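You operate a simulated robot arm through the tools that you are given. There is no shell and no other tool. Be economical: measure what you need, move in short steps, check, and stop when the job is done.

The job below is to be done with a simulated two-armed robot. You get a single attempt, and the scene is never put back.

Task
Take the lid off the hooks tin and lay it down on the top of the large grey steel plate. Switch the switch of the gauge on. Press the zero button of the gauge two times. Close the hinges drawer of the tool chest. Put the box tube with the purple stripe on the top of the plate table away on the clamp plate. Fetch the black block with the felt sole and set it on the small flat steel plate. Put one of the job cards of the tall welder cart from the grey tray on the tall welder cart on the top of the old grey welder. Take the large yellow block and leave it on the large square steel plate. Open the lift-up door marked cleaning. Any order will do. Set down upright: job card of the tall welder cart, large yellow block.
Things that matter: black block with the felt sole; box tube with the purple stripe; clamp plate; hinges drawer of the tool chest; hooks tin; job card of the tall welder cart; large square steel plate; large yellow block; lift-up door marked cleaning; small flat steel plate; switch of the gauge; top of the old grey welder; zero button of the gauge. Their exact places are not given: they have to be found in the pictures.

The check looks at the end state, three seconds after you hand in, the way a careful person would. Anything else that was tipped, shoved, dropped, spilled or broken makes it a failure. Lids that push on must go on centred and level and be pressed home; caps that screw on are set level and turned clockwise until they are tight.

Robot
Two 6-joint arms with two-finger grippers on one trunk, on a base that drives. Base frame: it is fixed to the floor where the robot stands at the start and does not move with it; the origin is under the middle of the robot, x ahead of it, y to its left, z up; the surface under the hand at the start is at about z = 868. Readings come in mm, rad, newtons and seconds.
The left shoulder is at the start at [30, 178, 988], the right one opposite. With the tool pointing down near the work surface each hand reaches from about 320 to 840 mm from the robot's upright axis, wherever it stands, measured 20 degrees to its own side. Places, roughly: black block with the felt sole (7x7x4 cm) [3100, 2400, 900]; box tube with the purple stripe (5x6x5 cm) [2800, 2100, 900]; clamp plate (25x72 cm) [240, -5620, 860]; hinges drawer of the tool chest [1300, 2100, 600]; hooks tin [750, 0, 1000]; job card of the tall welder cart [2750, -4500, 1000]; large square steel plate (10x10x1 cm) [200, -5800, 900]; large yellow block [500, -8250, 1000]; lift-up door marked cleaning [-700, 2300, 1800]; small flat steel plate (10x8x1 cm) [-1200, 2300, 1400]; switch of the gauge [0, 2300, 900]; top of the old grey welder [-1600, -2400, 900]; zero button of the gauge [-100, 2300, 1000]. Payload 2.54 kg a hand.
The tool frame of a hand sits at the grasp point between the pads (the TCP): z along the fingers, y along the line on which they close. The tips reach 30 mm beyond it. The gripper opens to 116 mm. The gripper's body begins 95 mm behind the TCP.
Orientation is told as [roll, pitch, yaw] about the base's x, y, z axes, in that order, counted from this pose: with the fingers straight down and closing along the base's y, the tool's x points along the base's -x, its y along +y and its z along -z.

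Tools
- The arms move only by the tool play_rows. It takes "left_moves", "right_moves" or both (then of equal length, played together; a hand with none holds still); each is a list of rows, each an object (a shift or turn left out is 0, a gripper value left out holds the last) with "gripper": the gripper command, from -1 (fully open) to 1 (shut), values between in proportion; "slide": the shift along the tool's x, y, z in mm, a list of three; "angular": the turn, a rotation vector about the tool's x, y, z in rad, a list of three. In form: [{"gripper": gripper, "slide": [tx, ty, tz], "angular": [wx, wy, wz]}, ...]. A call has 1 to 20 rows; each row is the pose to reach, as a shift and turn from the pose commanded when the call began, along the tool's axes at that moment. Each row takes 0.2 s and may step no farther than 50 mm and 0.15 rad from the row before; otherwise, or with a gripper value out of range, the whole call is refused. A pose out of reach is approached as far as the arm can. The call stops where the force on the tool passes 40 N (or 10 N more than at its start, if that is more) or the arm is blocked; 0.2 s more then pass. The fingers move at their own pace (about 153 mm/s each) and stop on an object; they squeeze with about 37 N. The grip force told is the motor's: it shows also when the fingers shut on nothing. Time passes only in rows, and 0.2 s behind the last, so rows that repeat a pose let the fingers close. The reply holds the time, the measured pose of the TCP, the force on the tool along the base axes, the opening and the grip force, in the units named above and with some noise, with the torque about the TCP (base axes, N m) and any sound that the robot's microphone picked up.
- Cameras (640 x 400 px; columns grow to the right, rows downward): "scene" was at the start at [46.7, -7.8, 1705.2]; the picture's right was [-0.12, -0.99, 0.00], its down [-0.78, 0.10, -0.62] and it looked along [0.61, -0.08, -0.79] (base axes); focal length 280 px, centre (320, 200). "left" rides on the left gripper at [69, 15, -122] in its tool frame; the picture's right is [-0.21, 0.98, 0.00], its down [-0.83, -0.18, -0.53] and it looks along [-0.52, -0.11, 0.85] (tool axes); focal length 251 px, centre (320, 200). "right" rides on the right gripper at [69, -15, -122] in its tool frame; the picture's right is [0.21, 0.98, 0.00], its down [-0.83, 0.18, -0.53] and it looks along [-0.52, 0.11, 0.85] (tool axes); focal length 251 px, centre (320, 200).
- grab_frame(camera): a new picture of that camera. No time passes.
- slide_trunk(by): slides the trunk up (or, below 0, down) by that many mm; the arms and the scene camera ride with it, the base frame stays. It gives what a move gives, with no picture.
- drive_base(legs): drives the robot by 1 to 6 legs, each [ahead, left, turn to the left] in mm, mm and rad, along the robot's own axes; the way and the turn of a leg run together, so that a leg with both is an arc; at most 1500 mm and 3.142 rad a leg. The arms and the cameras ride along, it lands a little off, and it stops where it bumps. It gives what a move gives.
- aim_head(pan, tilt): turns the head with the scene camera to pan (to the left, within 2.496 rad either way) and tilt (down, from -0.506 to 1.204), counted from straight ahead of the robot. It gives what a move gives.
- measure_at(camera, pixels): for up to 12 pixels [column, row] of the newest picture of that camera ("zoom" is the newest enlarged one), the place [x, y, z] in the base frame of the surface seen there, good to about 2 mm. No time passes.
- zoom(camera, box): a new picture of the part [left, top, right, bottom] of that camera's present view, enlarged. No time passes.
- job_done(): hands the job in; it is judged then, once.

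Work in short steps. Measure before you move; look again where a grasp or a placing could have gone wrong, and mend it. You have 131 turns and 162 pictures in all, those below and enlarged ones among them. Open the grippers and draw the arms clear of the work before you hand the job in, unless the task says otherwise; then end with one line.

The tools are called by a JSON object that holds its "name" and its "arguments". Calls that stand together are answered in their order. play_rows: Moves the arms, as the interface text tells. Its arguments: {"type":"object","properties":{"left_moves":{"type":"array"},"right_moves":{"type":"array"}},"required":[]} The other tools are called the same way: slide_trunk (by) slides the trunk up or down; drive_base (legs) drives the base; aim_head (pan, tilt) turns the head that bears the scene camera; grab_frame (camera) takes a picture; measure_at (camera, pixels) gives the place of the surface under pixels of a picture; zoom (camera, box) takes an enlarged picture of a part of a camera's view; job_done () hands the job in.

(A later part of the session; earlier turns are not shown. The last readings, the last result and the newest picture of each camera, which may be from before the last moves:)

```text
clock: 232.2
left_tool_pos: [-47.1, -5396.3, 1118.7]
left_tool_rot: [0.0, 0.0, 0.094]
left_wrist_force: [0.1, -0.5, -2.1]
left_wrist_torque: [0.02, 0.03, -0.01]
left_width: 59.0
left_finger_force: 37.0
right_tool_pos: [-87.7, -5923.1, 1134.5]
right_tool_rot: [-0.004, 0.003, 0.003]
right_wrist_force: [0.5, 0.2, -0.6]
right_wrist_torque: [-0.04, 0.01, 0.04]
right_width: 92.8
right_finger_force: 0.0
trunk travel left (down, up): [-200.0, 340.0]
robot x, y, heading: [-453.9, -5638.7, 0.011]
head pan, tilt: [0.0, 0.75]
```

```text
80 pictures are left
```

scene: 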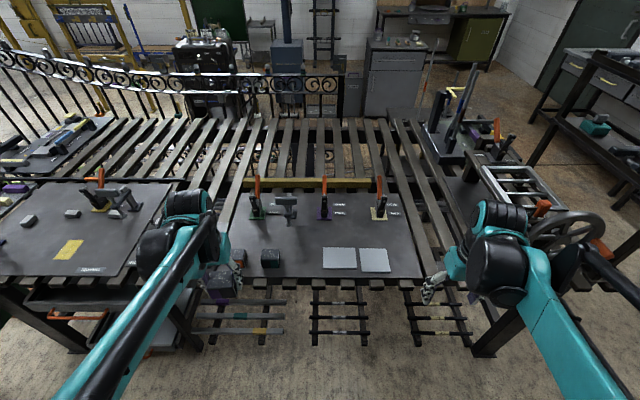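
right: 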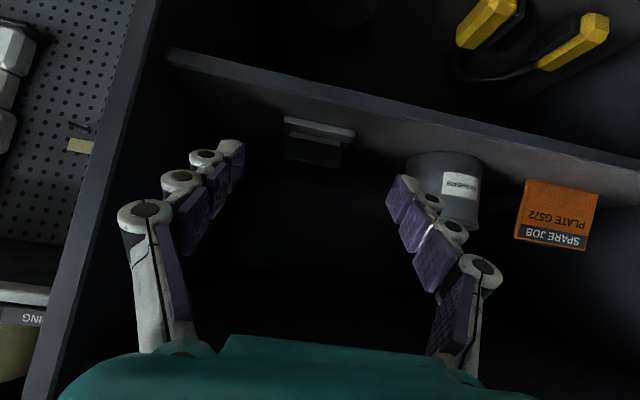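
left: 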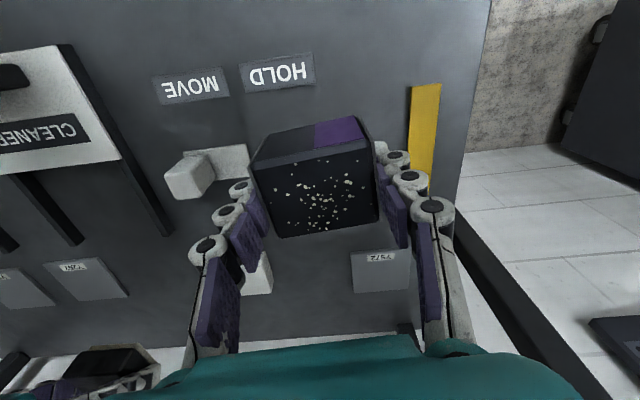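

The clamp plate fills columns 230-425; two light square plates lie at (340,258) and (375,260). I zoom and measure.

{"name": "zoom", "arguments": {"camera": "scene", "box": [220, 175, 430, 295]}}

{"name": "measure_at", "arguments": {"camera": "scene", "pixels": [[324, 250], [354, 250], [325, 268], [356, 268], [360, 250], [386, 250], [362, 270], [389, 270], [340, 268], [300, 225], [270, 225], [400, 225]]}}

```text
3.05 times, centred on (325, 235) of scene
```

zoom: 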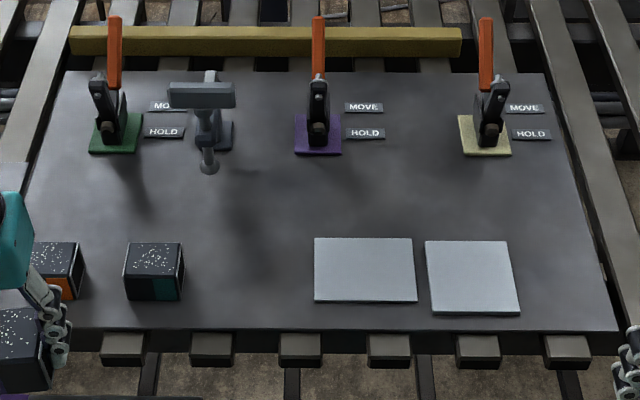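

```text
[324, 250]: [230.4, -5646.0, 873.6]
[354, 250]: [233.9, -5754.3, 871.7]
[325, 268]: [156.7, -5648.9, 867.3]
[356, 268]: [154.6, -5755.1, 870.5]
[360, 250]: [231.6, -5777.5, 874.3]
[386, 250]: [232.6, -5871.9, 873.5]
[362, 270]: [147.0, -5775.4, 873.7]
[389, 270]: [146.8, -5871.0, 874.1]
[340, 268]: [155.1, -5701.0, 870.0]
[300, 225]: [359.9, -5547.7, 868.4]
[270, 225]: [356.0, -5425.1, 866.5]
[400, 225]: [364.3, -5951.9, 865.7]
```

Two other striped tubes are already put away at left; there's room beside the teal one at zoom (245,280). The right square (centre ≈(190,-5823)) matches the large square plate. I measure sizes and spot exactly.

{"name": "measure_at", "arguments": {"camera": "zoom", "pixels": [[183, 270], [130, 270], [155, 250], [155, 298], [245, 275], [245, 320], [316, 300], [316, 240], [412, 240], [428, 243], [504, 243], [517, 310]]}}

{"name": "grab_frame", "arguments": {"camera": "left"}}

```text
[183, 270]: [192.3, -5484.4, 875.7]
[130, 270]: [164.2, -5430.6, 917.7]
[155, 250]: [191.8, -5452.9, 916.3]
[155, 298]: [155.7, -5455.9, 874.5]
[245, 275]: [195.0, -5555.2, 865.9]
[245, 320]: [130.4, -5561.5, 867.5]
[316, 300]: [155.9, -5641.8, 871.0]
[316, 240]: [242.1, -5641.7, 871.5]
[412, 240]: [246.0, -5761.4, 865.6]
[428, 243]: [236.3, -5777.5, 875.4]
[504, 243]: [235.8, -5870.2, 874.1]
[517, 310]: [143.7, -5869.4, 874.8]
```

```text
78 pictures are left
```

left: 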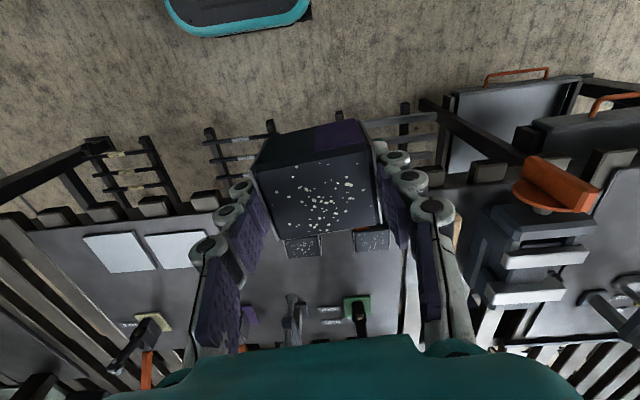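

The right plate is 97×98 mm — the large square one. I carry the tube to (183,-5562) and lower it onto the clamp plate.

{"name": "play_rows", "arguments": {"left_moves": [{"slide": [-31, -27, 0], "angular": [0, 0, 0.03]}, {"slide": [-61, -54, 0], "angular": [0, 0, 0.06]}, {"slide": [-92, -80, 0], "angular": [0, 0, 0.094]}, {"slide": [-122, -107, 0], "angular": [0, 0, 0.094]}, {"slide": [-153, -134, 0], "angular": [0, 0, 0.094]}, {"slide": [-183, -160, 0], "angular": [0, 0, 0.094]}, {"slide": [-213, -187, 0], "angular": [0, 0, 0.094]}, {"slide": [-213, -187, 45], "angular": [0, 0, 0.094]}, {"slide": [-213, -187, 90], "angular": [0, 0, 0.094]}, {"slide": [-213, -187, 135], "angular": [0, 0, 0.094]}, {"slide": [-213, -187, 175], "angular": [0, 0, 0.094]}, {"slide": [-213, -187, 195], "angular": [0, 0, 0.094]}, {"slide": [-213, -187, 205], "angular": [0, 0, 0.094]}, {"slide": [-213, -187, 205], "angular": [0, 0, 0.094]}]}}

{"name": "grab_frame", "arguments": {"camera": "left"}}

{"name": "zoom", "arguments": {"camera": "scene", "box": [220, 175, 430, 295]}}

```text
clock: 235.2
left_tool_pos: [182.6, -5562.0, 911.4]
left_tool_rot: [-0.001, 0.001, 0.001]
left_wrist_force: [0.0, 0.1, -2.4]
left_wrist_torque: [0.01, 0.0, -0.02]
left_width: 59.0
left_finger_force: 36.5
right_tool_pos: [-88.2, -5925.1, 1133.4]
right_tool_rot: [-0.003, 0.0, 0.003]
right_wrist_force: [-0.6, 0.1, -0.3]
right_wrist_torque: [-0.02, 0.0, 0.01]
right_width: 92.9
right_finger_force: 0.0
trunk travel left (down, up): [-200.0, 340.0]
robot x, y, heading: [-456.8, -5634.9, 0.006]
head pan, tilt: [0.0, 0.75]
```

```text
77 pictures are left
```

left: 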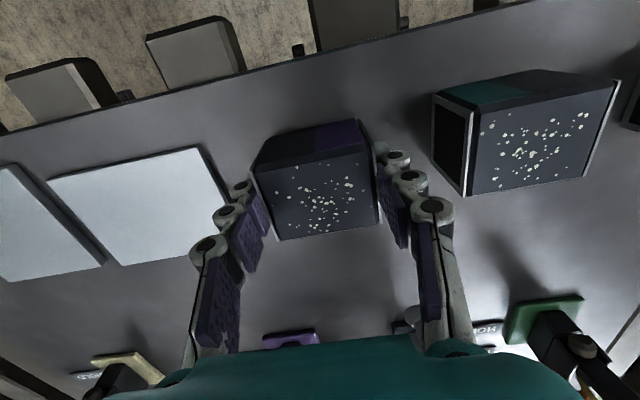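

```text
3.05 times, centred on (325, 235) of scene
```

zoom: 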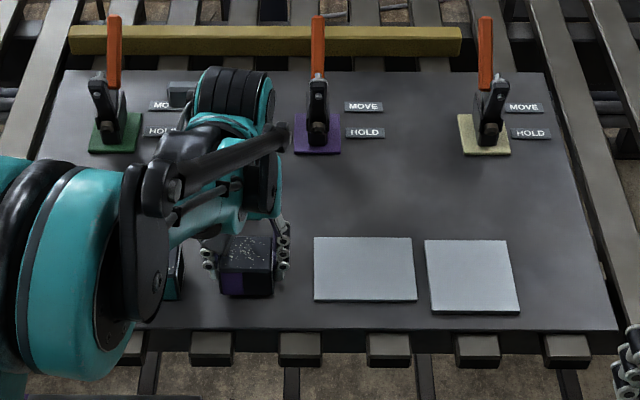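

It hovers ~5 mm above the plate at the right spot. I lower to contact, open, and rise.

{"name": "play_rows", "arguments": {"left_moves": [{"slide": [0, 0, 3]}, {"slide": [0, 0, 5]}, {"slide": [0, 0, 6.5]}, {"slide": [0, 0, 6.5], "gripper": 0.3}, {"slide": [0, 0, 6.5], "gripper": -0.5}, {"slide": [0, 0, 6.5]}, {"slide": [0, 0, -30]}, {"slide": [0, 0, -75]}, {"slide": [0, 0, -120]}, {"slide": [0, 0, -165]}, {"slide": [0, 0, -200]}]}}

{"name": "grab_frame", "arguments": {"camera": "left"}}

```text
clock: 237.6
left_tool_pos: [182.8, -5564.4, 1112.2]
left_tool_rot: [0.001, 0.0, 0.0]
left_wrist_force: [0.9, -0.2, 0.5]
left_wrist_torque: [-0.04, -0.01, -0.01]
left_width: 87.3
left_finger_force: 0.1
right_tool_pos: [-88.8, -5923.7, 1135.2]
right_tool_rot: [-0.005, -0.002, 0.004]
right_wrist_force: [0.6, 0.4, 0.0]
right_wrist_torque: [-0.01, -0.03, -0.01]
right_width: 92.9
right_finger_force: 0.0
trunk travel left (down, up): [-200.0, 340.0]
robot x, y, heading: [-456.1, -5635.1, 0.011]
head pan, tilt: [0.0, 0.75]
```

```text
75 pictures are left
```

left: 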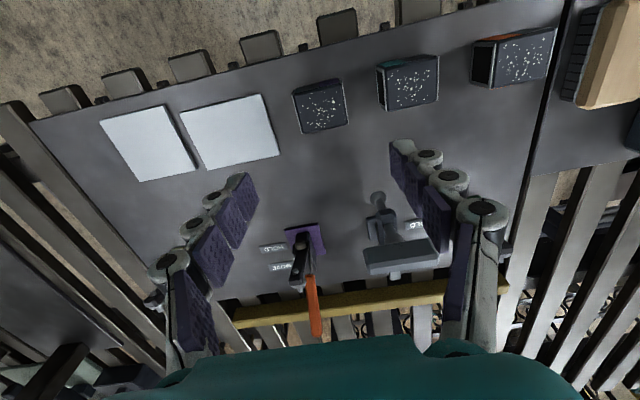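

The purple tube stands on the clamp plate. I stow the left arm, back off, and turn south to look for the yellow block.

{"name": "play_rows", "arguments": {"left_moves": [{"slide": [34, 21, -9]}, {"slide": [68, 42, -18]}, {"slide": [101, 64, -26]}, {"slide": [135, 85, -35]}, {"slide": [169, 106, -44]}, {"slide": [203, 127, -53]}, {"slide": [237, 149, -61]}, {"slide": [270, 170, -70]}]}}

{"name": "drive_base", "arguments": {"legs": [[-150, 0, 0], [0, 0, -1.57], [500, 0, 0]]}}

{"name": "aim_head", "arguments": {"pan": 0.35, "tilt": 0.35}}

{"name": "grab_frame", "arguments": {"camera": "scene"}}

```text
clock: 239.4
left_tool_pos: [-88.0, -5393.3, 1185.6]
left_tool_rot: [0.0, -0.002, 0.001]
left_wrist_force: [-0.8, 0.6, -0.1]
left_wrist_torque: [0.01, 0.01, -0.03]
left_width: 87.1
left_finger_force: 0.0
right_tool_pos: [-88.6, -5924.5, 1134.6]
right_tool_rot: [-0.003, 0.001, 0.003]
right_wrist_force: [-0.4, -0.4, 0.4]
right_wrist_torque: [0.02, -0.02, 0.02]
right_width: 92.7
right_finger_force: 0.0
trunk travel left (down, up): [-200.0, 340.0]
robot x, y, heading: [-458.7, -5634.5, 0.004]
head pan, tilt: [0.0, 0.75]
```

```text
clock: 247.1
left_tool_pos: [-342.1, -6503.5, 1185.8]
left_tool_rot: [0.0, -0.002, -1.545]
left_wrist_force: [1.0, 0.3, 0.6]
left_wrist_torque: [0.03, -0.02, 0.0]
left_width: 87.1
left_finger_force: 0.0
right_tool_pos: [-874.2, -6516.0, 1133.9]
right_tool_rot: [-0.003, 0.002, -1.541]
right_wrist_force: [0.2, 0.6, 0.2]
right_wrist_torque: [0.01, 0.03, 0.0]
right_width: 93.0
right_finger_force: 0.1
trunk travel left (down, up): [-200.0, 340.0]
robot x, y, heading: [-590.3, -6142.1, -1.536]
head pan, tilt: [0.0, 0.75]
```

```text
clock: 247.9
left_tool_pos: [-341.6, -6503.1, 1185.3]
left_tool_rot: [0.002, -0.001, -1.544]
left_wrist_force: [0.0, -1.1, -1.2]
left_wrist_torque: [-0.02, 0.0, -0.01]
left_width: 87.1
left_finger_force: 0.0
right_tool_pos: [-873.8, -6515.1, 1134.2]
right_tool_rot: [-0.003, 0.001, -1.541]
right_wrist_force: [0.9, 0.5, 0.2]
right_wrist_torque: [0.05, 0.0, 0.02]
right_width: 92.9
right_finger_force: 0.0
trunk travel left (down, up): [-200.0, 340.0]
robot x, y, heading: [-595.9, -6137.7, -1.539]
head pan, tilt: [0.351, 0.351]
```

```text
74 pictures are left
```

scene: 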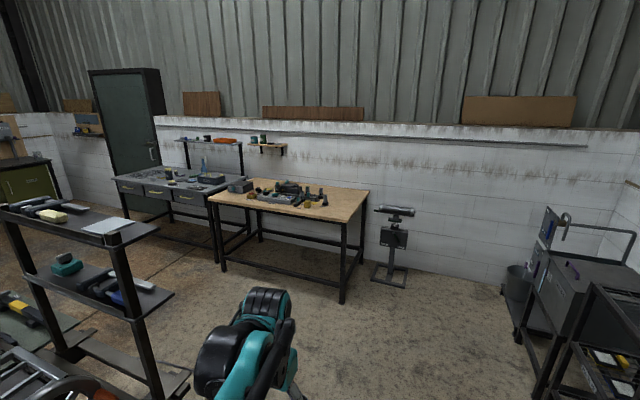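

A wooden-topped bench is ahead-left, with items around (290,190). I zoom and measure.

{"name": "zoom", "arguments": {"camera": "scene", "box": [200, 160, 380, 260]}}

{"name": "measure_at", "arguments": {"camera": "zoom", "pixels": [[100, 130], [180, 140], [390, 160], [480, 235], [60, 170], [300, 115], [340, 140], [480, 330]]}}

```text
3.56 times, centred on (290, 210) of scene
```

zoom: 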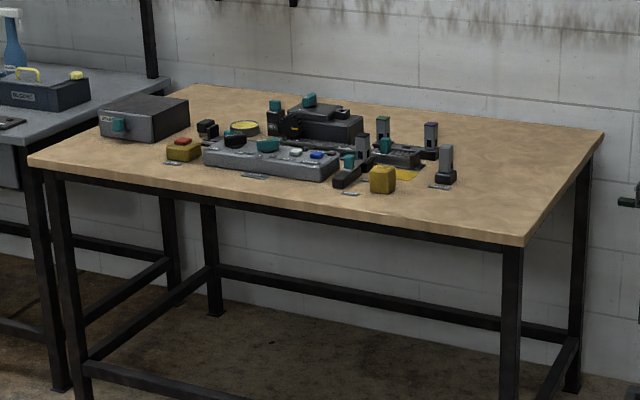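

```text
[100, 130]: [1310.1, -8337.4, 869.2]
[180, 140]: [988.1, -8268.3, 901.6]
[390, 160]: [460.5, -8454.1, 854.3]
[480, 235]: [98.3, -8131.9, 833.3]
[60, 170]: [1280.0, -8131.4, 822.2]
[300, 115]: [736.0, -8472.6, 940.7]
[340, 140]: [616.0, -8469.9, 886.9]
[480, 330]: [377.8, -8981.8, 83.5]
```

The yellow block is at zoom (382,180), about (480,-8250). I check the black rack at left for clearance.

{"name": "measure_at", "arguments": {"camera": "scene", "pixels": [[140, 235], [170, 295], [185, 375], [155, 390], [140, 320], [345, 300], [306, 206], [150, 230], [250, 290]]}}

```text
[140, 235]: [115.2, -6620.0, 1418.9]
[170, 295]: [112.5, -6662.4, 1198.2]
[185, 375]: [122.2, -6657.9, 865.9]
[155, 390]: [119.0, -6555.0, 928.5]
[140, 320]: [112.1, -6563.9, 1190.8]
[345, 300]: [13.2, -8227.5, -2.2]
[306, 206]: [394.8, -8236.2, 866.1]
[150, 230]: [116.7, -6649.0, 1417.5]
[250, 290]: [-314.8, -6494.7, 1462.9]
```

The way is clear south of the rack. I drive to stand in front of the bench near x=500.

{"name": "drive_base", "arguments": {"legs": [[0, 0, -0.032], [1430, 0, 0], [0, 1080, 0]]}}

{"name": "aim_head", "arguments": {"pan": -0.1, "tilt": 0.75}}

{"name": "grab_frame", "arguments": {"camera": "scene"}}

```text
clock: 260.5
left_tool_pos: [752.4, -7901.2, 1185.8]
left_tool_rot: [-0.001, 0.0, -1.559]
left_wrist_force: [-0.1, 0.5, 0.1]
left_wrist_torque: [0.02, 0.02, 0.01]
left_width: 87.0
left_finger_force: 0.1
right_tool_pos: [220.8, -7907.5, 1134.5]
right_tool_rot: [-0.001, 0.0, -1.555]
right_wrist_force: [0.2, -0.1, 0.4]
right_wrist_torque: [-0.03, 0.01, -0.02]
right_width: 92.9
right_finger_force: 0.0
trunk travel left (down, up): [-200.0, 340.0]
robot x, y, heading: [504.7, -7534.4, -1.546]
head pan, tilt: [0.351, 0.351]
```

```text
clock: 261.4
left_tool_pos: [751.9, -7902.9, 1184.7]
left_tool_rot: [0.001, 0.0, -1.559]
left_wrist_force: [-0.4, -0.2, -0.1]
left_wrist_torque: [0.02, -0.01, -0.01]
left_width: 87.0
left_finger_force: 0.1
right_tool_pos: [220.2, -7906.3, 1134.4]
right_tool_rot: [-0.003, -0.001, -1.555]
right_wrist_force: [0.1, -0.7, -0.1]
right_wrist_torque: [0.03, 0.02, 0.02]
right_width: 92.8
right_finger_force: 0.1
trunk travel left (down, up): [-200.0, 340.0]
robot x, y, heading: [505.4, -7535.7, -1.554]
head pan, tilt: [-0.099, 0.75]
```

```text
72 pictures are left
```

scene: 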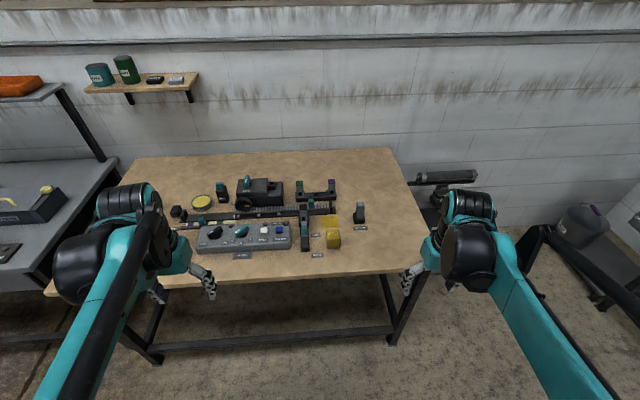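

{"name": "zoom", "arguments": {"camera": "scene", "box": [280, 190, 380, 265]}}

{"name": "measure_at", "arguments": {"camera": "scene", "pixels": [[327, 230], [334, 230], [340, 230], [334, 236], [334, 246], [328, 245], [340, 245], [331, 218], [305, 235], [318, 254], [359, 215]]}}

```text
5.33 times, centred on (330, 228) of scene
```

zoom: 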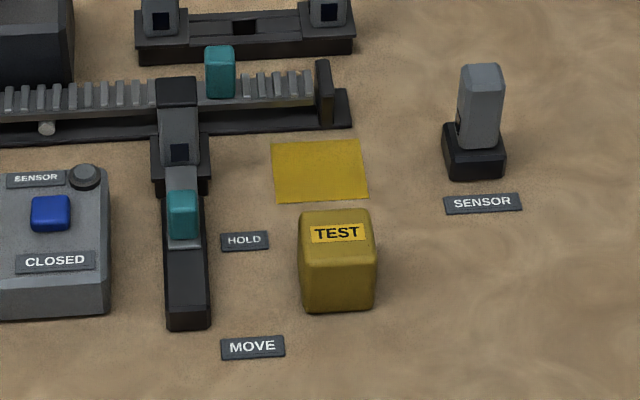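

```text
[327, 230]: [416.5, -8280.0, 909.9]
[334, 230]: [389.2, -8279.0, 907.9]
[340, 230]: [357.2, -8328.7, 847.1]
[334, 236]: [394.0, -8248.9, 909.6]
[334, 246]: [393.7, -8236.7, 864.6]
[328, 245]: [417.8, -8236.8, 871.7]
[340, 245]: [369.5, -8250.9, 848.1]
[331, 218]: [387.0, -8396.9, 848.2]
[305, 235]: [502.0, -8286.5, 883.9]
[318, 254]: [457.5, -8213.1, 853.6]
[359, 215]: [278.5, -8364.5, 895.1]
```

The large yellow "TEST" block: centre ≈(392,-8268), about 58 wide, top 910, bench 848. I move the right hand above it and check.

{"name": "play_rows", "arguments": {"right_moves": [{"gripper": -0.75, "slide": [-40, 18, 10]}, {"slide": [-80, 36, 25]}, {"slide": [-120, 55, 40]}, {"slide": [-160, 73, 55]}, {"slide": [-200, 91, 70]}, {"slide": [-240, 110, 85]}, {"slide": [-280, 128, 100]}, {"slide": [-320, 147, 115]}, {"slide": [-350, 160, 125]}, {"slide": [-365, 166, 134]}, {"slide": [-365, 166, 134]}]}}

{"name": "grab_frame", "arguments": {"camera": "right"}}

{"name": "measure_at", "arguments": {"camera": "right", "pixels": [[320, 140], [300, 140], [340, 140], [320, 120], [320, 160]]}}

```text
clock: 263.8
left_tool_pos: [750.9, -7902.2, 1185.2]
left_tool_rot: [0.0, 0.0, -1.56]
left_wrist_force: [0.4, 0.0, 0.2]
left_wrist_torque: [-0.01, 0.02, -0.04]
left_width: 87.0
left_finger_force: 0.0
right_tool_pos: [389.9, -8268.8, 999.1]
right_tool_rot: [-0.003, 0.0, -1.554]
right_wrist_force: [0.0, 1.2, 0.7]
right_wrist_torque: [0.0, -0.01, -0.03]
right_width: 101.7
right_finger_force: 0.1
trunk travel left (down, up): [-200.0, 340.0]
robot x, y, heading: [505.4, -7533.6, -1.552]
head pan, tilt: [-0.099, 0.75]
```

```text
70 pictures are left
```

right: 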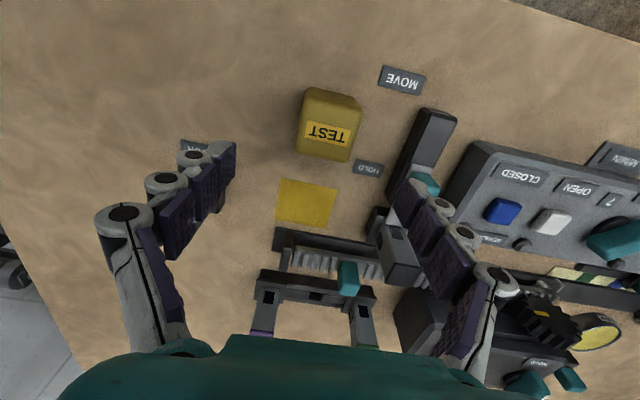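

```text
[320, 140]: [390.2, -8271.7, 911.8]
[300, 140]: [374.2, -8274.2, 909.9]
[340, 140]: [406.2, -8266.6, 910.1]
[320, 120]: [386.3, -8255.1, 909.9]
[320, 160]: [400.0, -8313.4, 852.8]
```

Centred over the block with clearance on both sides. I go down, close and lift.

{"name": "play_rows", "arguments": {"right_moves": [{"slide": [0, 1, 40]}, {"slide": [0, 2, 75]}, {"slide": [0, 2, 100]}, {"slide": [0, 2, 109]}, {"slide": [0, 2, 109], "gripper": 1}, {"slide": [0, 2, 109]}, {"slide": [0, 2, 109]}, {"slide": [0, 2, 109]}, {"slide": [0, 2, 95]}, {"slide": [0, 2, 55]}, {"slide": [0, 2, 10]}, {"slide": [0, 2, -35]}, {"slide": [0, 2, -80]}]}}

{"name": "grab_frame", "arguments": {"camera": "right"}}

```text
clock: 266.6
left_tool_pos: [752.1, -7901.5, 1184.5]
left_tool_rot: [0.0, 0.0, -1.558]
left_wrist_force: [0.3, 0.2, -0.5]
left_wrist_torque: [0.02, 0.01, -0.02]
left_width: 87.2
left_finger_force: 0.1
right_tool_pos: [393.1, -8270.7, 1079.7]
right_tool_rot: [-0.002, 0.001, -1.555]
right_wrist_force: [1.1, 0.0, -1.6]
right_wrist_torque: [-0.04, 0.02, -0.03]
right_width: 51.2
right_finger_force: 37.1
trunk travel left (down, up): [-200.0, 340.0]
robot x, y, heading: [502.0, -7535.0, -1.545]
head pan, tilt: [-0.099, 0.75]
```

```text
69 pictures are left
```

right: 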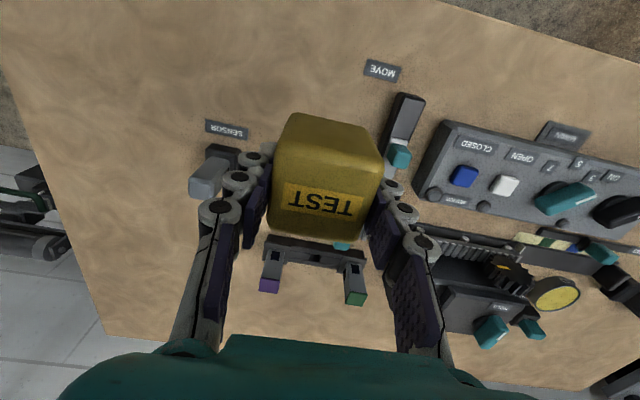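

The block is held (51 mm). I pull it in and drive back to the clamp plate, facing it.

{"name": "play_rows", "arguments": {"right_moves": [{"slide": [40, -10, -5]}, {"slide": [80, -25, -10]}, {"slide": [120, -42, -20]}, {"slide": [160, -60, -30]}, {"slide": [200, -80, -40]}, {"slide": [240, -100, -50]}, {"slide": [280, -120, -55]}, {"slide": [320, -140, -60]}, {"slide": [355, -160, -60]}]}}

{"name": "drive_base", "arguments": {"legs": [[0, -1100, 0], [-1500, 0, 0], [-330, 0, 0], [0, 0, 1.555], [150, 0, 0]]}}

{"name": "aim_head", "arguments": {"pan": -0.1, "tilt": 0.75}}

{"name": "grab_frame", "arguments": {"camera": "scene"}}

```text
clock: 268.6
left_tool_pos: [750.6, -7901.1, 1186.2]
left_tool_rot: [0.0, -0.002, -1.558]
left_wrist_force: [0.2, 0.8, 0.7]
left_wrist_torque: [-0.04, -0.04, -0.01]
left_width: 86.9
left_finger_force: 0.2
right_tool_pos: [229.7, -7916.1, 1137.2]
right_tool_rot: [0.0, -0.001, -1.556]
right_wrist_force: [-0.4, 0.7, -2.7]
right_wrist_torque: [-0.06, -0.02, 0.01]
right_width: 51.0
right_finger_force: 37.1
trunk travel left (down, up): [-200.0, 340.0]
robot x, y, heading: [500.8, -7535.4, -1.55]
head pan, tilt: [-0.099, 0.75]
```

```text
clock: 287.8
left_tool_pos: [-68.2, -5487.1, 1185.5]
left_tool_rot: [0.0, 0.002, 0.018]
left_wrist_force: [0.8, -0.3, -0.2]
left_wrist_torque: [0.0, 0.03, 0.0]
left_width: 87.2
left_finger_force: 0.0
right_tool_pos: [-49.4, -6009.0, 1138.0]
right_tool_rot: [-0.005, 0.002, 0.024]
right_wrist_force: [0.4, -0.6, -2.1]
right_wrist_torque: [-0.02, 0.04, -0.03]
right_width: 51.1
right_finger_force: 37.1
trunk travel left (down, up): [-200.0, 340.0]
robot x, y, heading: [-432.4, -5736.1, 0.03]
head pan, tilt: [-0.099, 0.75]
```

```text
clock: 288.4
left_tool_pos: [-69.0, -5487.8, 1185.0]
left_tool_rot: [0.0, 0.001, 0.02]
left_wrist_force: [0.1, 0.1, 0.1]
left_wrist_torque: [-0.01, -0.01, -0.02]
left_width: 87.0
left_finger_force: 0.0
right_tool_pos: [-51.6, -6007.9, 1137.3]
right_tool_rot: [-0.004, 0.003, 0.023]
right_wrist_force: [0.0, -0.3, -1.0]
right_wrist_torque: [0.03, 0.02, 0.02]
right_width: 51.0
right_finger_force: 36.9
trunk travel left (down, up): [-200.0, 340.0]
robot x, y, heading: [-434.7, -5735.5, 0.028]
head pan, tilt: [-0.099, 0.75]
```

```text
68 pictures are left
```

scene: 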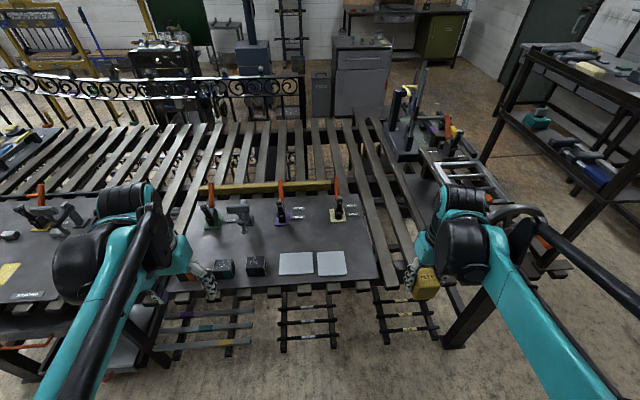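

I verify the square plate's edges and carry the block over its centre at about (189,-5823), lowering to just above.

{"name": "measure_at", "arguments": {"camera": "scene", "pixels": [[332, 263], [319, 263], [345, 263], [332, 254], [332, 273]]}}

{"name": "play_rows", "arguments": {"right_moves": [{"slide": [-36, 26, 0]}, {"slide": [-71, 51, 0]}, {"slide": [-107, 77, 0], "angular": [0, 0, 0.023]}, {"slide": [-142, 103, 0], "angular": [0, 0, 0.023]}, {"slide": [-178, 128, 0], "angular": [0, 0, 0.023]}, {"slide": [-213, 154, 0], "angular": [0, 0, 0.023]}, {"slide": [-249, 179, 0], "angular": [0, 0, 0.023]}, {"slide": [-249, 179, 45], "angular": [0, 0, 0.023]}, {"slide": [-249, 179, 90], "angular": [0, 0, 0.023]}, {"slide": [-249, 179, 130], "angular": [0, 0, 0.023]}, {"slide": [-249, 179, 165], "angular": [0, 0, 0.023]}, {"slide": [-249, 179, 185], "angular": [0, 0, 0.023]}, {"slide": [-249, 179, 195], "angular": [0, 0, 0.023]}, {"slide": [-249, 179, 195], "angular": [0, 0, 0.023]}]}}

{"name": "grab_frame", "arguments": {"camera": "right"}}

```text
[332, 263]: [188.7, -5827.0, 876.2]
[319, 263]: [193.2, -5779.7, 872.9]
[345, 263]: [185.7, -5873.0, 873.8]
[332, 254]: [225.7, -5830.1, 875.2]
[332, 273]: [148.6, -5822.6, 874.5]
```

```text
clock: 291.4
left_tool_pos: [-70.1, -5486.8, 1185.0]
left_tool_rot: [0.001, -0.001, 0.02]
left_wrist_force: [-0.3, -0.1, -0.5]
left_wrist_torque: [0.0, 0.02, 0.0]
left_width: 87.2
left_finger_force: 0.1
right_tool_pos: [194.5, -5823.9, 942.9]
right_tool_rot: [-0.003, 0.001, 0.001]
right_wrist_force: [0.1, -0.1, -2.5]
right_wrist_torque: [0.01, 0.0, 0.01]
right_width: 51.0
right_finger_force: 37.3
trunk travel left (down, up): [-200.0, 340.0]
robot x, y, heading: [-434.2, -5729.7, 0.033]
head pan, tilt: [-0.099, 0.75]
```

```text
67 pictures are left
```

right: 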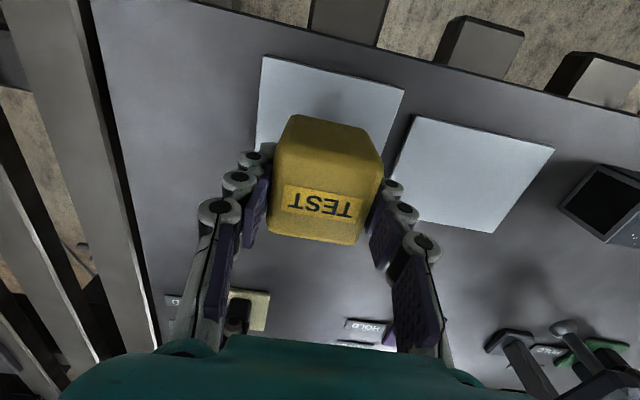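

Aligned above the plate. I lower to contact, open and rise.

{"name": "play_rows", "arguments": {"right_moves": [{"slide": [0, 0, 12]}, {"slide": [0, 0, 21]}, {"slide": [0, 0, 25]}, {"slide": [0, 0, 27]}, {"slide": [0, 0, 28]}, {"slide": [0, 0, 28]}]}}

{"name": "zoom", "arguments": {"camera": "right", "box": [200, 30, 440, 260]}}

```text
clock: 292.8
left_tool_pos: [-69.7, -5487.5, 1186.6]
left_tool_rot: [0.001, -0.001, 0.019]
left_wrist_force: [-0.4, -0.1, -0.6]
left_wrist_torque: [-0.01, 0.01, 0.02]
left_width: 87.0
left_finger_force: 0.0
right_tool_pos: [194.3, -5824.4, 915.8]
right_tool_rot: [-0.001, -0.001, 0.001]
right_wrist_force: [8.4, -1.8, 24.0]
right_wrist_torque: [-0.05, 0.08, 0.0]
right_width: 51.1
right_finger_force: 37.1
trunk travel left (down, up): [-200.0, 340.0]
robot x, y, heading: [-433.7, -5738.7, 0.032]
head pan, tilt: [-0.099, 0.75]
```

```text
1.74 times, centred on (320, 145) of right
```

zoom: 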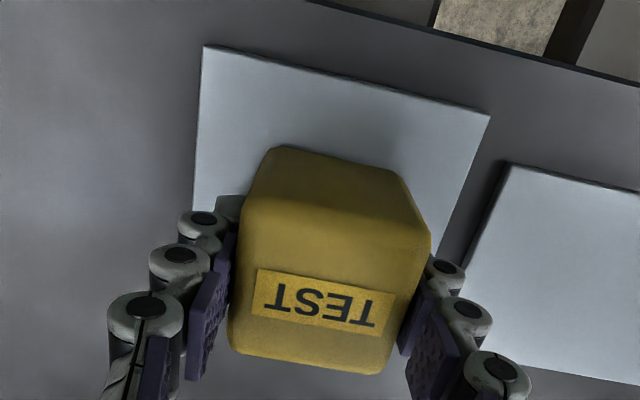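

It rests firmly within the plate. I release and rise, then check.

{"name": "play_rows", "arguments": {"right_moves": [{"slide": [0, 0, -1], "gripper": 0}, {"slide": [0, 0, -1], "gripper": -0.5}, {"slide": [0, 0, -1]}, {"slide": [0, 0, -30]}, {"slide": [0, 0, -75]}, {"slide": [0, 0, -120]}, {"slide": [0, 0, -165]}, {"slide": [0, 0, -210]}]}}

{"name": "grab_frame", "arguments": {"camera": "right"}}

{"name": "measure_at", "arguments": {"camera": "right", "pixels": [[320, 130], [300, 90], [340, 100], [320, 160]]}}

```text
clock: 294.6
left_tool_pos: [-70.1, -5487.1, 1185.0]
left_tool_rot: [0.001, 0.001, 0.019]
left_wrist_force: [0.1, 0.1, 0.0]
left_wrist_torque: [0.0, -0.03, -0.01]
left_width: 86.8
left_finger_force: 0.1
right_tool_pos: [193.9, -5824.6, 1124.4]
right_tool_rot: [-0.004, 0.0, 0.0]
right_wrist_force: [-0.8, 0.9, 0.3]
right_wrist_torque: [-0.02, 0.02, 0.0]
right_width: 87.1
right_finger_force: 0.1
trunk travel left (down, up): [-200.0, 340.0]
robot x, y, heading: [-437.5, -5734.5, 0.026]
head pan, tilt: [-0.099, 0.75]
```

```text
65 pictures are left
```

right: 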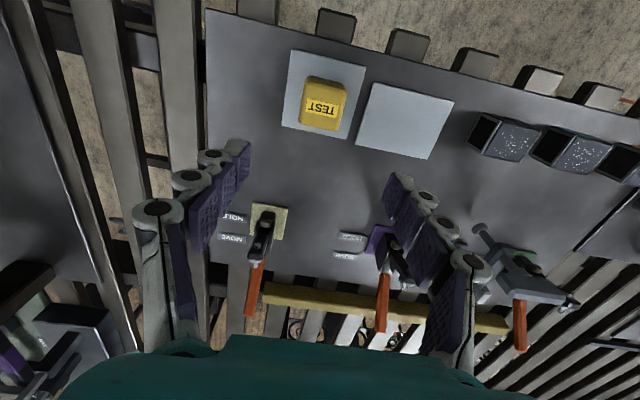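

```text
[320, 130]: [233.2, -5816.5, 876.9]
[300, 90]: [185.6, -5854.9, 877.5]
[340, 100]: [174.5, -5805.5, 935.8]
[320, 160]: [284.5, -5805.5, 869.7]
```

The yellow block stands on the large square plate. I stow the right arm and drive around the south end of the table eastward.

{"name": "play_rows", "arguments": {"right_moves": [{"slide": [36, -24, -8]}, {"slide": [72, -48, -16]}, {"slide": [108, -72, -24]}, {"slide": [144, -96, -32]}, {"slide": [180, -120, -40]}, {"slide": [216, -144, -48]}, {"slide": [250, -168, -56]}, {"slide": [272, -190, -64]}]}}

{"name": "drive_base", "arguments": {"legs": [[-180, 0, 0], [0, 0, -1.6], [1500, 0, 0], [150, 0, 0], [0, 0, 1.57], [1400, 0, 0]]}}

{"name": "aim_head", "arguments": {"pan": 0.6, "tilt": 0.3}}

{"name": "grab_frame", "arguments": {"camera": "scene"}}

```text
clock: 296.4
left_tool_pos: [-70.1, -5487.2, 1185.8]
left_tool_rot: [0.001, -0.001, 0.019]
left_wrist_force: [-0.1, -0.5, -0.5]
left_wrist_torque: [-0.02, 0.01, 0.01]
left_width: 87.2
left_finger_force: 0.1
right_tool_pos: [-78.7, -6014.8, 1186.5]
right_tool_rot: [-0.005, 0.0, 0.0]
right_wrist_force: [0.1, -0.1, 0.1]
right_wrist_torque: [0.03, 0.01, -0.02]
right_width: 87.1
right_finger_force: 0.1
trunk travel left (down, up): [-200.0, 340.0]
robot x, y, heading: [-436.7, -5736.0, 0.026]
head pan, tilt: [-0.099, 0.75]
```

```text
clock: 320.2
left_tool_pos: [1223.6, -7063.4, 1185.3]
left_tool_rot: [0.0, 0.0, 0.027]
left_wrist_force: [-0.1, -0.6, 0.3]
left_wrist_torque: [-0.01, 0.0, -0.01]
left_width: 86.9
left_finger_force: 0.0
right_tool_pos: [1218.7, -7591.8, 1185.9]
right_tool_rot: [-0.004, 0.0, 0.006]
right_wrist_force: [-0.2, -0.1, -0.7]
right_wrist_torque: [-0.04, -0.01, 0.02]
right_width: 87.1
right_finger_force: 0.1
trunk travel left (down, up): [-200.0, 340.0]
robot x, y, heading: [857.6, -7314.3, 0.037]
head pan, tilt: [-0.099, 0.75]
```

```text
clock: 321.2
left_tool_pos: [1223.4, -7062.7, 1185.0]
left_tool_rot: [0.001, 0.0, 0.026]
left_wrist_force: [0.8, 0.0, 0.5]
left_wrist_torque: [0.0, -0.02, 0.03]
left_width: 87.3
left_finger_force: 0.2
right_tool_pos: [1218.8, -7591.2, 1186.9]
right_tool_rot: [-0.004, 0.001, 0.008]
right_wrist_force: [0.0, -1.0, 1.3]
right_wrist_torque: [0.0, 0.01, -0.02]
right_width: 87.0
right_finger_force: 0.1
trunk travel left (down, up): [-200.0, 340.0]
robot x, y, heading: [862.0, -7313.0, 0.04]
head pan, tilt: [0.6, 0.3]
```

```text
64 pictures are left
```

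scene: 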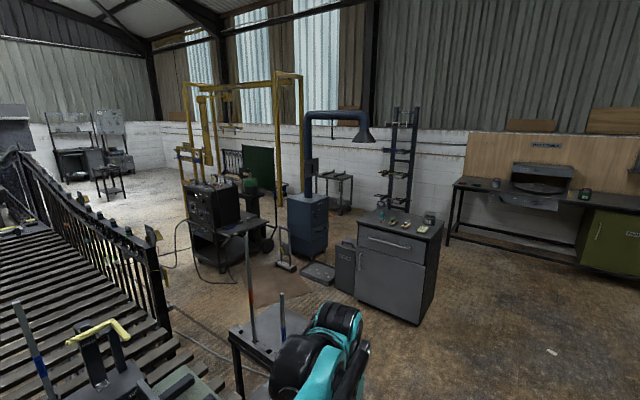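

The black welder on a cart is at (215,220). I zoom and measure it and the surroundings.

{"name": "zoom", "arguments": {"camera": "scene", "box": [150, 140, 350, 300]}}

{"name": "measure_at", "arguments": {"camera": "scene", "pixels": [[205, 190], [240, 200], [195, 265], [240, 260], [300, 205], [285, 265], [320, 275], [350, 290], [150, 240], [165, 330], [390, 225], [420, 310]]}}

```text
2.50 times, centred on (250, 220) of scene
```

zoom: 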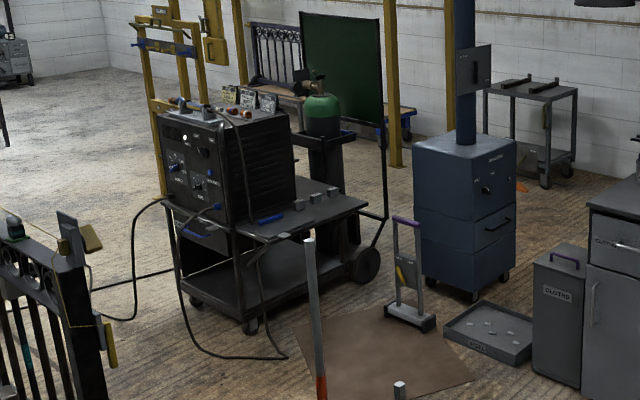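

```text
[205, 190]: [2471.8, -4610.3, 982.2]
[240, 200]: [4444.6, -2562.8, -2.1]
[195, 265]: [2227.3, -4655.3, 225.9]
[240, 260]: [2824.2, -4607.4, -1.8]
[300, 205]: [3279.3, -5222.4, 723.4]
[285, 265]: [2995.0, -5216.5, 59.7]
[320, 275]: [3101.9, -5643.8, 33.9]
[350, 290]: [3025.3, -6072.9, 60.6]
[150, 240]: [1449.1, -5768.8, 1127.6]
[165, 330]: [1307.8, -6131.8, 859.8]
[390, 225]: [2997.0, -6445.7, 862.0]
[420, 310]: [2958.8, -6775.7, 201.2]
```

The cards stand on top of the black welder around (2750,-4500,1000). I drive around to its south side for a closer look.

{"name": "drive_base", "arguments": {"legs": [[1250, 0, 0], [0, 0, 1.53], [1450, 0, 0]]}}

{"name": "aim_head", "arguments": {"pan": -0.4, "tilt": 0.5}}

{"name": "grab_frame", "arguments": {"camera": "scene"}}

```text
clock: 333.6
left_tool_pos: [1892.6, -6631.2, 1187.2]
left_tool_rot: [0.004, -0.003, 1.592]
left_wrist_force: [0.9, -1.6, 0.8]
left_wrist_torque: [0.06, 0.04, -0.03]
left_width: 87.1
left_finger_force: 0.2
right_tool_pos: [2420.6, -6638.8, 1185.1]
right_tool_rot: [0.0, -0.002, 1.572]
right_wrist_force: [0.7, 0.2, -0.5]
right_wrist_torque: [0.07, 0.06, -0.02]
right_width: 87.0
right_finger_force: 0.1
trunk travel left (down, up): [-200.0, 340.0]
robot x, y, heading: [2136.9, -6994.4, 1.601]
head pan, tilt: [0.6, 0.3]
stopped in leg 3: the robot was blocked; the commanded pose is now the measured one
```

```text
clock: 334.8
left_tool_pos: [1891.1, -6629.5, 1185.8]
left_tool_rot: [0.002, 0.0, 1.592]
left_wrist_force: [-0.4, 0.4, 0.1]
left_wrist_torque: [-0.02, -0.03, -0.01]
left_width: 87.0
left_finger_force: 0.1
right_tool_pos: [2419.5, -6637.2, 1185.9]
right_tool_rot: [-0.003, 0.002, 1.571]
right_wrist_force: [0.8, 0.1, -0.1]
right_wrist_torque: [0.01, 0.04, 0.0]
right_width: 87.0
right_finger_force: 0.1
trunk travel left (down, up): [-200.0, 340.0]
robot x, y, heading: [2138.5, -6994.8, 1.6]
head pan, tilt: [-0.4, 0.499]
```

```text
62 pictures are left
```

scene: 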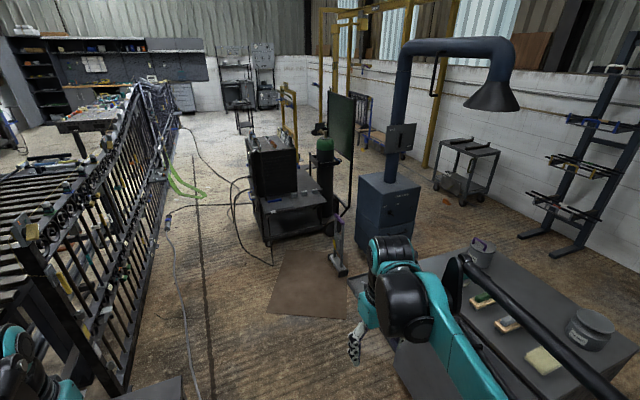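

The drive was blocked after ~300 mm. I look down around the base to see by what.

{"name": "aim_head", "arguments": {"pan": 0.3, "tilt": 1.1}}

{"name": "grab_frame", "arguments": {"camera": "scene"}}

{"name": "aim_head", "arguments": {"pan": -0.7, "tilt": 1.0}}

{"name": "grab_frame", "arguments": {"camera": "scene"}}

```text
clock: 335.9
left_tool_pos: [1890.5, -6629.4, 1185.2]
left_tool_rot: [0.003, -0.002, 1.592]
left_wrist_force: [-0.5, -0.3, -0.3]
left_wrist_torque: [-0.01, 0.01, 0.0]
left_width: 86.9
left_finger_force: 0.1
right_tool_pos: [2418.9, -6637.3, 1185.9]
right_tool_rot: [-0.005, -0.001, 1.573]
right_wrist_force: [-0.2, 0.3, -0.1]
right_wrist_torque: [0.01, -0.02, 0.02]
right_width: 86.9
right_finger_force: 0.0
trunk travel left (down, up): [-200.0, 340.0]
robot x, y, heading: [2141.0, -6994.4, 1.601]
head pan, tilt: [0.3, 1.1]
```

```text
61 pictures are left
```

scene: 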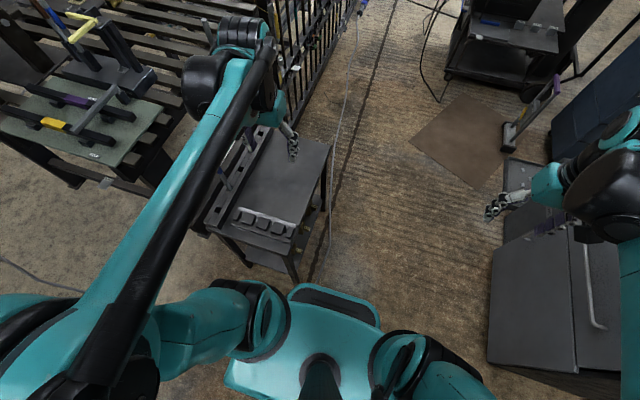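

```text
clock: 337.2
left_tool_pos: [1890.8, -6630.4, 1186.5]
left_tool_rot: [0.002, 0.0, 1.591]
left_wrist_force: [-0.3, 0.3, -0.3]
left_wrist_torque: [-0.02, 0.03, -0.03]
left_width: 87.0
left_finger_force: 0.1
right_tool_pos: [2417.6, -6637.1, 1185.4]
right_tool_rot: [-0.004, 0.0, 1.572]
right_wrist_force: [-0.8, 0.5, 0.7]
right_wrist_torque: [0.04, -0.02, 0.01]
right_width: 86.8
right_finger_force: 0.0
trunk travel left (down, up): [-200.0, 340.0]
robot x, y, heading: [2138.5, -6995.5, 1.604]
head pan, tilt: [-0.7, 1.0]
```

```text
60 pictures are left
```

scene: 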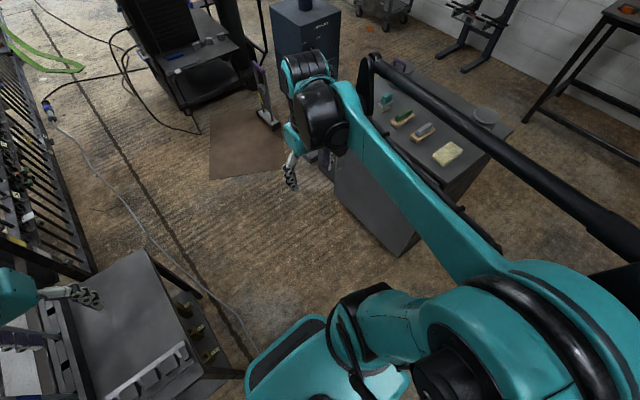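

The base touched the small stand at left-front. I measure the gap between that stand and the grey cabinet.

{"name": "measure_at", "arguments": {"camera": "scene", "pixels": [[150, 260], [205, 370], [190, 345], [120, 385], [335, 190], [400, 245], [230, 345], [250, 330], [380, 320], [240, 170], [265, 120], [255, 60]]}}

```text
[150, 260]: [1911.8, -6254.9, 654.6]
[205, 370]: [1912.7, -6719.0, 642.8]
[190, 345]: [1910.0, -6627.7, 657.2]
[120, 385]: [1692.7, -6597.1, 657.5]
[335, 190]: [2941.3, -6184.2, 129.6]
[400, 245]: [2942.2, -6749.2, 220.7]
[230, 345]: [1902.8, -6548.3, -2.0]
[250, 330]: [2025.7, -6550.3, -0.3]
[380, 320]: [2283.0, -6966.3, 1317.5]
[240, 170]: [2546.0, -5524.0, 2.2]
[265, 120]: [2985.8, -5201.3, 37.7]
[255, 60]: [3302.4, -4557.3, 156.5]
```

The corridor runs x 1912–2942. I back off a little, shift right to its middle and go north.

{"name": "drive_base", "arguments": {"legs": [[-60, 0, -0.03], [0, -290, 0], [1350, 0, 0]]}}

{"name": "aim_head", "arguments": {"pan": -0.2, "tilt": 0.55}}

{"name": "grab_frame", "arguments": {"camera": "scene"}}

```text
clock: 346.0
left_tool_pos: [2193.9, -5343.0, 1184.4]
left_tool_rot: [0.003, 0.0, 1.561]
left_wrist_force: [-0.8, 0.4, 0.0]
left_wrist_torque: [-0.02, 0.01, -0.01]
left_width: 86.9
left_finger_force: 0.0
right_tool_pos: [2720.9, -5367.0, 1186.2]
right_tool_rot: [-0.004, -0.001, 1.54]
right_wrist_force: [0.5, -0.3, -0.4]
right_wrist_torque: [0.02, 0.03, 0.01]
right_width: 86.8
right_finger_force: 0.0
trunk travel left (down, up): [-200.0, 340.0]
robot x, y, heading: [2429.1, -5714.9, 1.575]
head pan, tilt: [-0.7, 1.0]
```

```text
clock: 347.0
left_tool_pos: [2194.4, -5342.0, 1184.3]
left_tool_rot: [0.003, -0.001, 1.56]
left_wrist_force: [0.2, 0.2, -0.2]
left_wrist_torque: [-0.01, -0.06, 0.01]
left_width: 87.2
left_finger_force: 0.0
right_tool_pos: [2722.1, -5367.1, 1186.4]
right_tool_rot: [-0.004, 0.0, 1.542]
right_wrist_force: [-0.6, -0.1, 1.0]
right_wrist_torque: [0.0, 0.01, 0.02]
right_width: 87.0
right_finger_force: 0.0
trunk travel left (down, up): [-200.0, 340.0]
robot x, y, heading: [2432.6, -5717.7, 1.571]
head pan, tilt: [-0.201, 0.55]
```

```text
59 pictures are left
```

scene: 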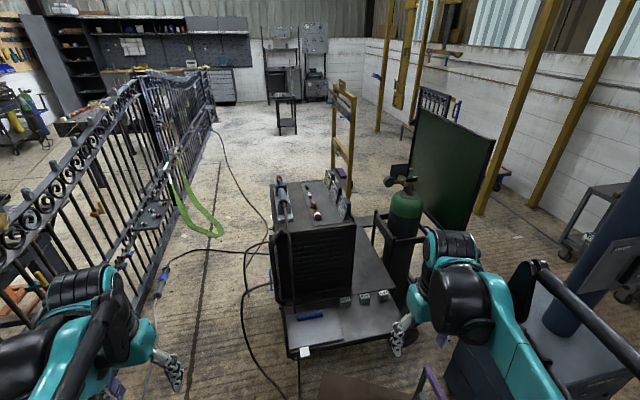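

I zoom on the welder's top around (315,205).

{"name": "zoom", "arguments": {"camera": "scene", "box": [260, 165, 370, 235]}}

{"name": "measure_at", "arguments": {"camera": "zoom", "pixels": [[315, 180], [440, 205], [290, 370], [180, 310], [110, 200], [400, 150], [370, 110], [480, 260], [100, 80]]}}

{"name": "measure_at", "arguments": {"camera": "scene", "pixels": [[290, 352], [398, 330], [345, 300], [380, 295], [300, 270]]}}

```text
5.71 times, centred on (315, 200) of scene
```

zoom: 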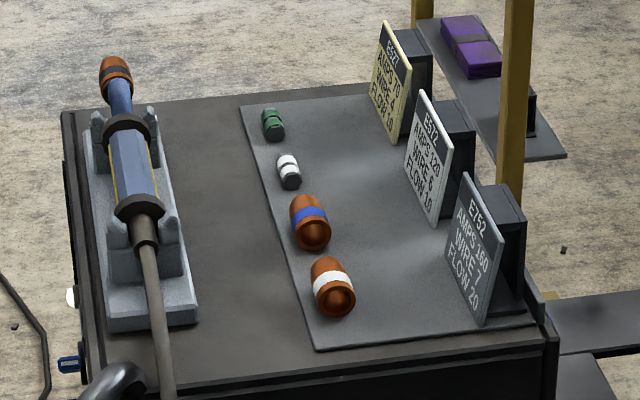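

```text
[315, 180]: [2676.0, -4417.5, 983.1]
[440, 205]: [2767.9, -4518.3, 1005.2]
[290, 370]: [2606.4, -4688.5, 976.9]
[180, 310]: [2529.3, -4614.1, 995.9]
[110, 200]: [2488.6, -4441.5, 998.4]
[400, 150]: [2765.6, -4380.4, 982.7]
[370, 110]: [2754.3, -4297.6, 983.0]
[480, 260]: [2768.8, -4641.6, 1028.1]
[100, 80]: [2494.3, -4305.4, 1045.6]
```

```text
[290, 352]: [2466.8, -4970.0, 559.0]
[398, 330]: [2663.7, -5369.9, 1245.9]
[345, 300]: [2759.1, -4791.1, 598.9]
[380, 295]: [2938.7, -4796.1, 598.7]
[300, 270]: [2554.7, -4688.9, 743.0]
```

Three job cards stand on the grey tray; the nearest, E752, is at about (2769,-4642). I move closer: right 130, ahead 430.

{"name": "drive_base", "arguments": {"legs": [[0, -130, 0], [425, 0, 0]]}}

{"name": "aim_head", "arguments": {"pan": -0.3, "tilt": 0.8}}

{"name": "zoom", "arguments": {"camera": "scene", "box": [240, 110, 400, 230]}}

```text
clock: 350.5
left_tool_pos: [2323.8, -4910.7, 1184.2]
left_tool_rot: [0.001, 0.0, 1.566]
left_wrist_force: [-0.1, 0.7, 0.4]
left_wrist_torque: [-0.03, 0.0, 0.02]
left_width: 86.8
left_finger_force: 0.1
right_tool_pos: [2851.9, -4931.4, 1185.8]
right_tool_rot: [-0.004, 0.001, 1.546]
right_wrist_force: [0.3, 0.0, 0.3]
right_wrist_torque: [-0.02, -0.01, -0.03]
right_width: 87.0
right_finger_force: 0.1
trunk travel left (down, up): [-200.0, 340.0]
robot x, y, heading: [2563.3, -5284.0, 1.575]
head pan, tilt: [-0.201, 0.55]
```

```text
clock: 351.3
left_tool_pos: [2323.7, -4912.0, 1185.6]
left_tool_rot: [0.0, -0.002, 1.566]
left_wrist_force: [-0.6, 0.3, -0.7]
left_wrist_torque: [0.0, -0.01, -0.02]
left_width: 87.0
left_finger_force: 0.0
right_tool_pos: [2851.7, -4934.0, 1185.7]
right_tool_rot: [-0.003, 0.001, 1.547]
right_wrist_force: [0.7, -0.4, -0.1]
right_wrist_torque: [-0.05, 0.0, -0.03]
right_width: 87.0
right_finger_force: 0.1
trunk travel left (down, up): [-200.0, 340.0]
robot x, y, heading: [2563.8, -5284.8, 1.575]
head pan, tilt: [-0.3, 0.799]
```

```text
3.33 times, centred on (320, 170) of scene
```

zoom: 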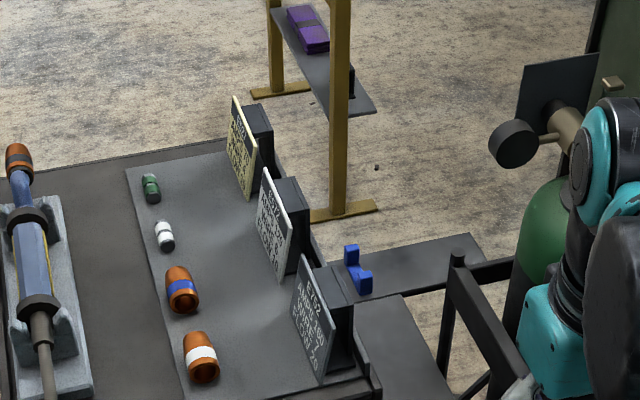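

I measure the E752 card and the block behind it to learn its shape.

{"name": "zoom", "arguments": {"camera": "scene", "box": [300, 165, 360, 225]}}

{"name": "measure_at", "arguments": {"camera": "scene", "pixels": [[315, 190], [320, 200], [321, 219], [314, 196], [325, 192], [330, 195], [335, 205], [328, 188], [322, 190], [334, 218], [326, 212], [340, 225]]}}

```text
6.67 times, centred on (330, 195) of scene
```

zoom: 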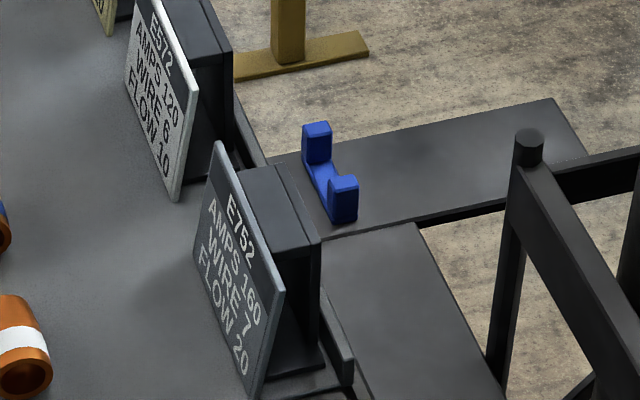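

```text
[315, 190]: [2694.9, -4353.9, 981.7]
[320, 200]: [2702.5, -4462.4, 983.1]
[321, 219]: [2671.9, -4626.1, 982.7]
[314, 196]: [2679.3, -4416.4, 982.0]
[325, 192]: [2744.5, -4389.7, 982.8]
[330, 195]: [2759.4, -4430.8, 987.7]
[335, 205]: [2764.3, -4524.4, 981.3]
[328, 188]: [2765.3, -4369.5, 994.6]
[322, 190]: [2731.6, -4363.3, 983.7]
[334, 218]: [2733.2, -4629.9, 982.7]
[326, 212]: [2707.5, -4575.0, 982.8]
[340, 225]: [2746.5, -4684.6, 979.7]
```

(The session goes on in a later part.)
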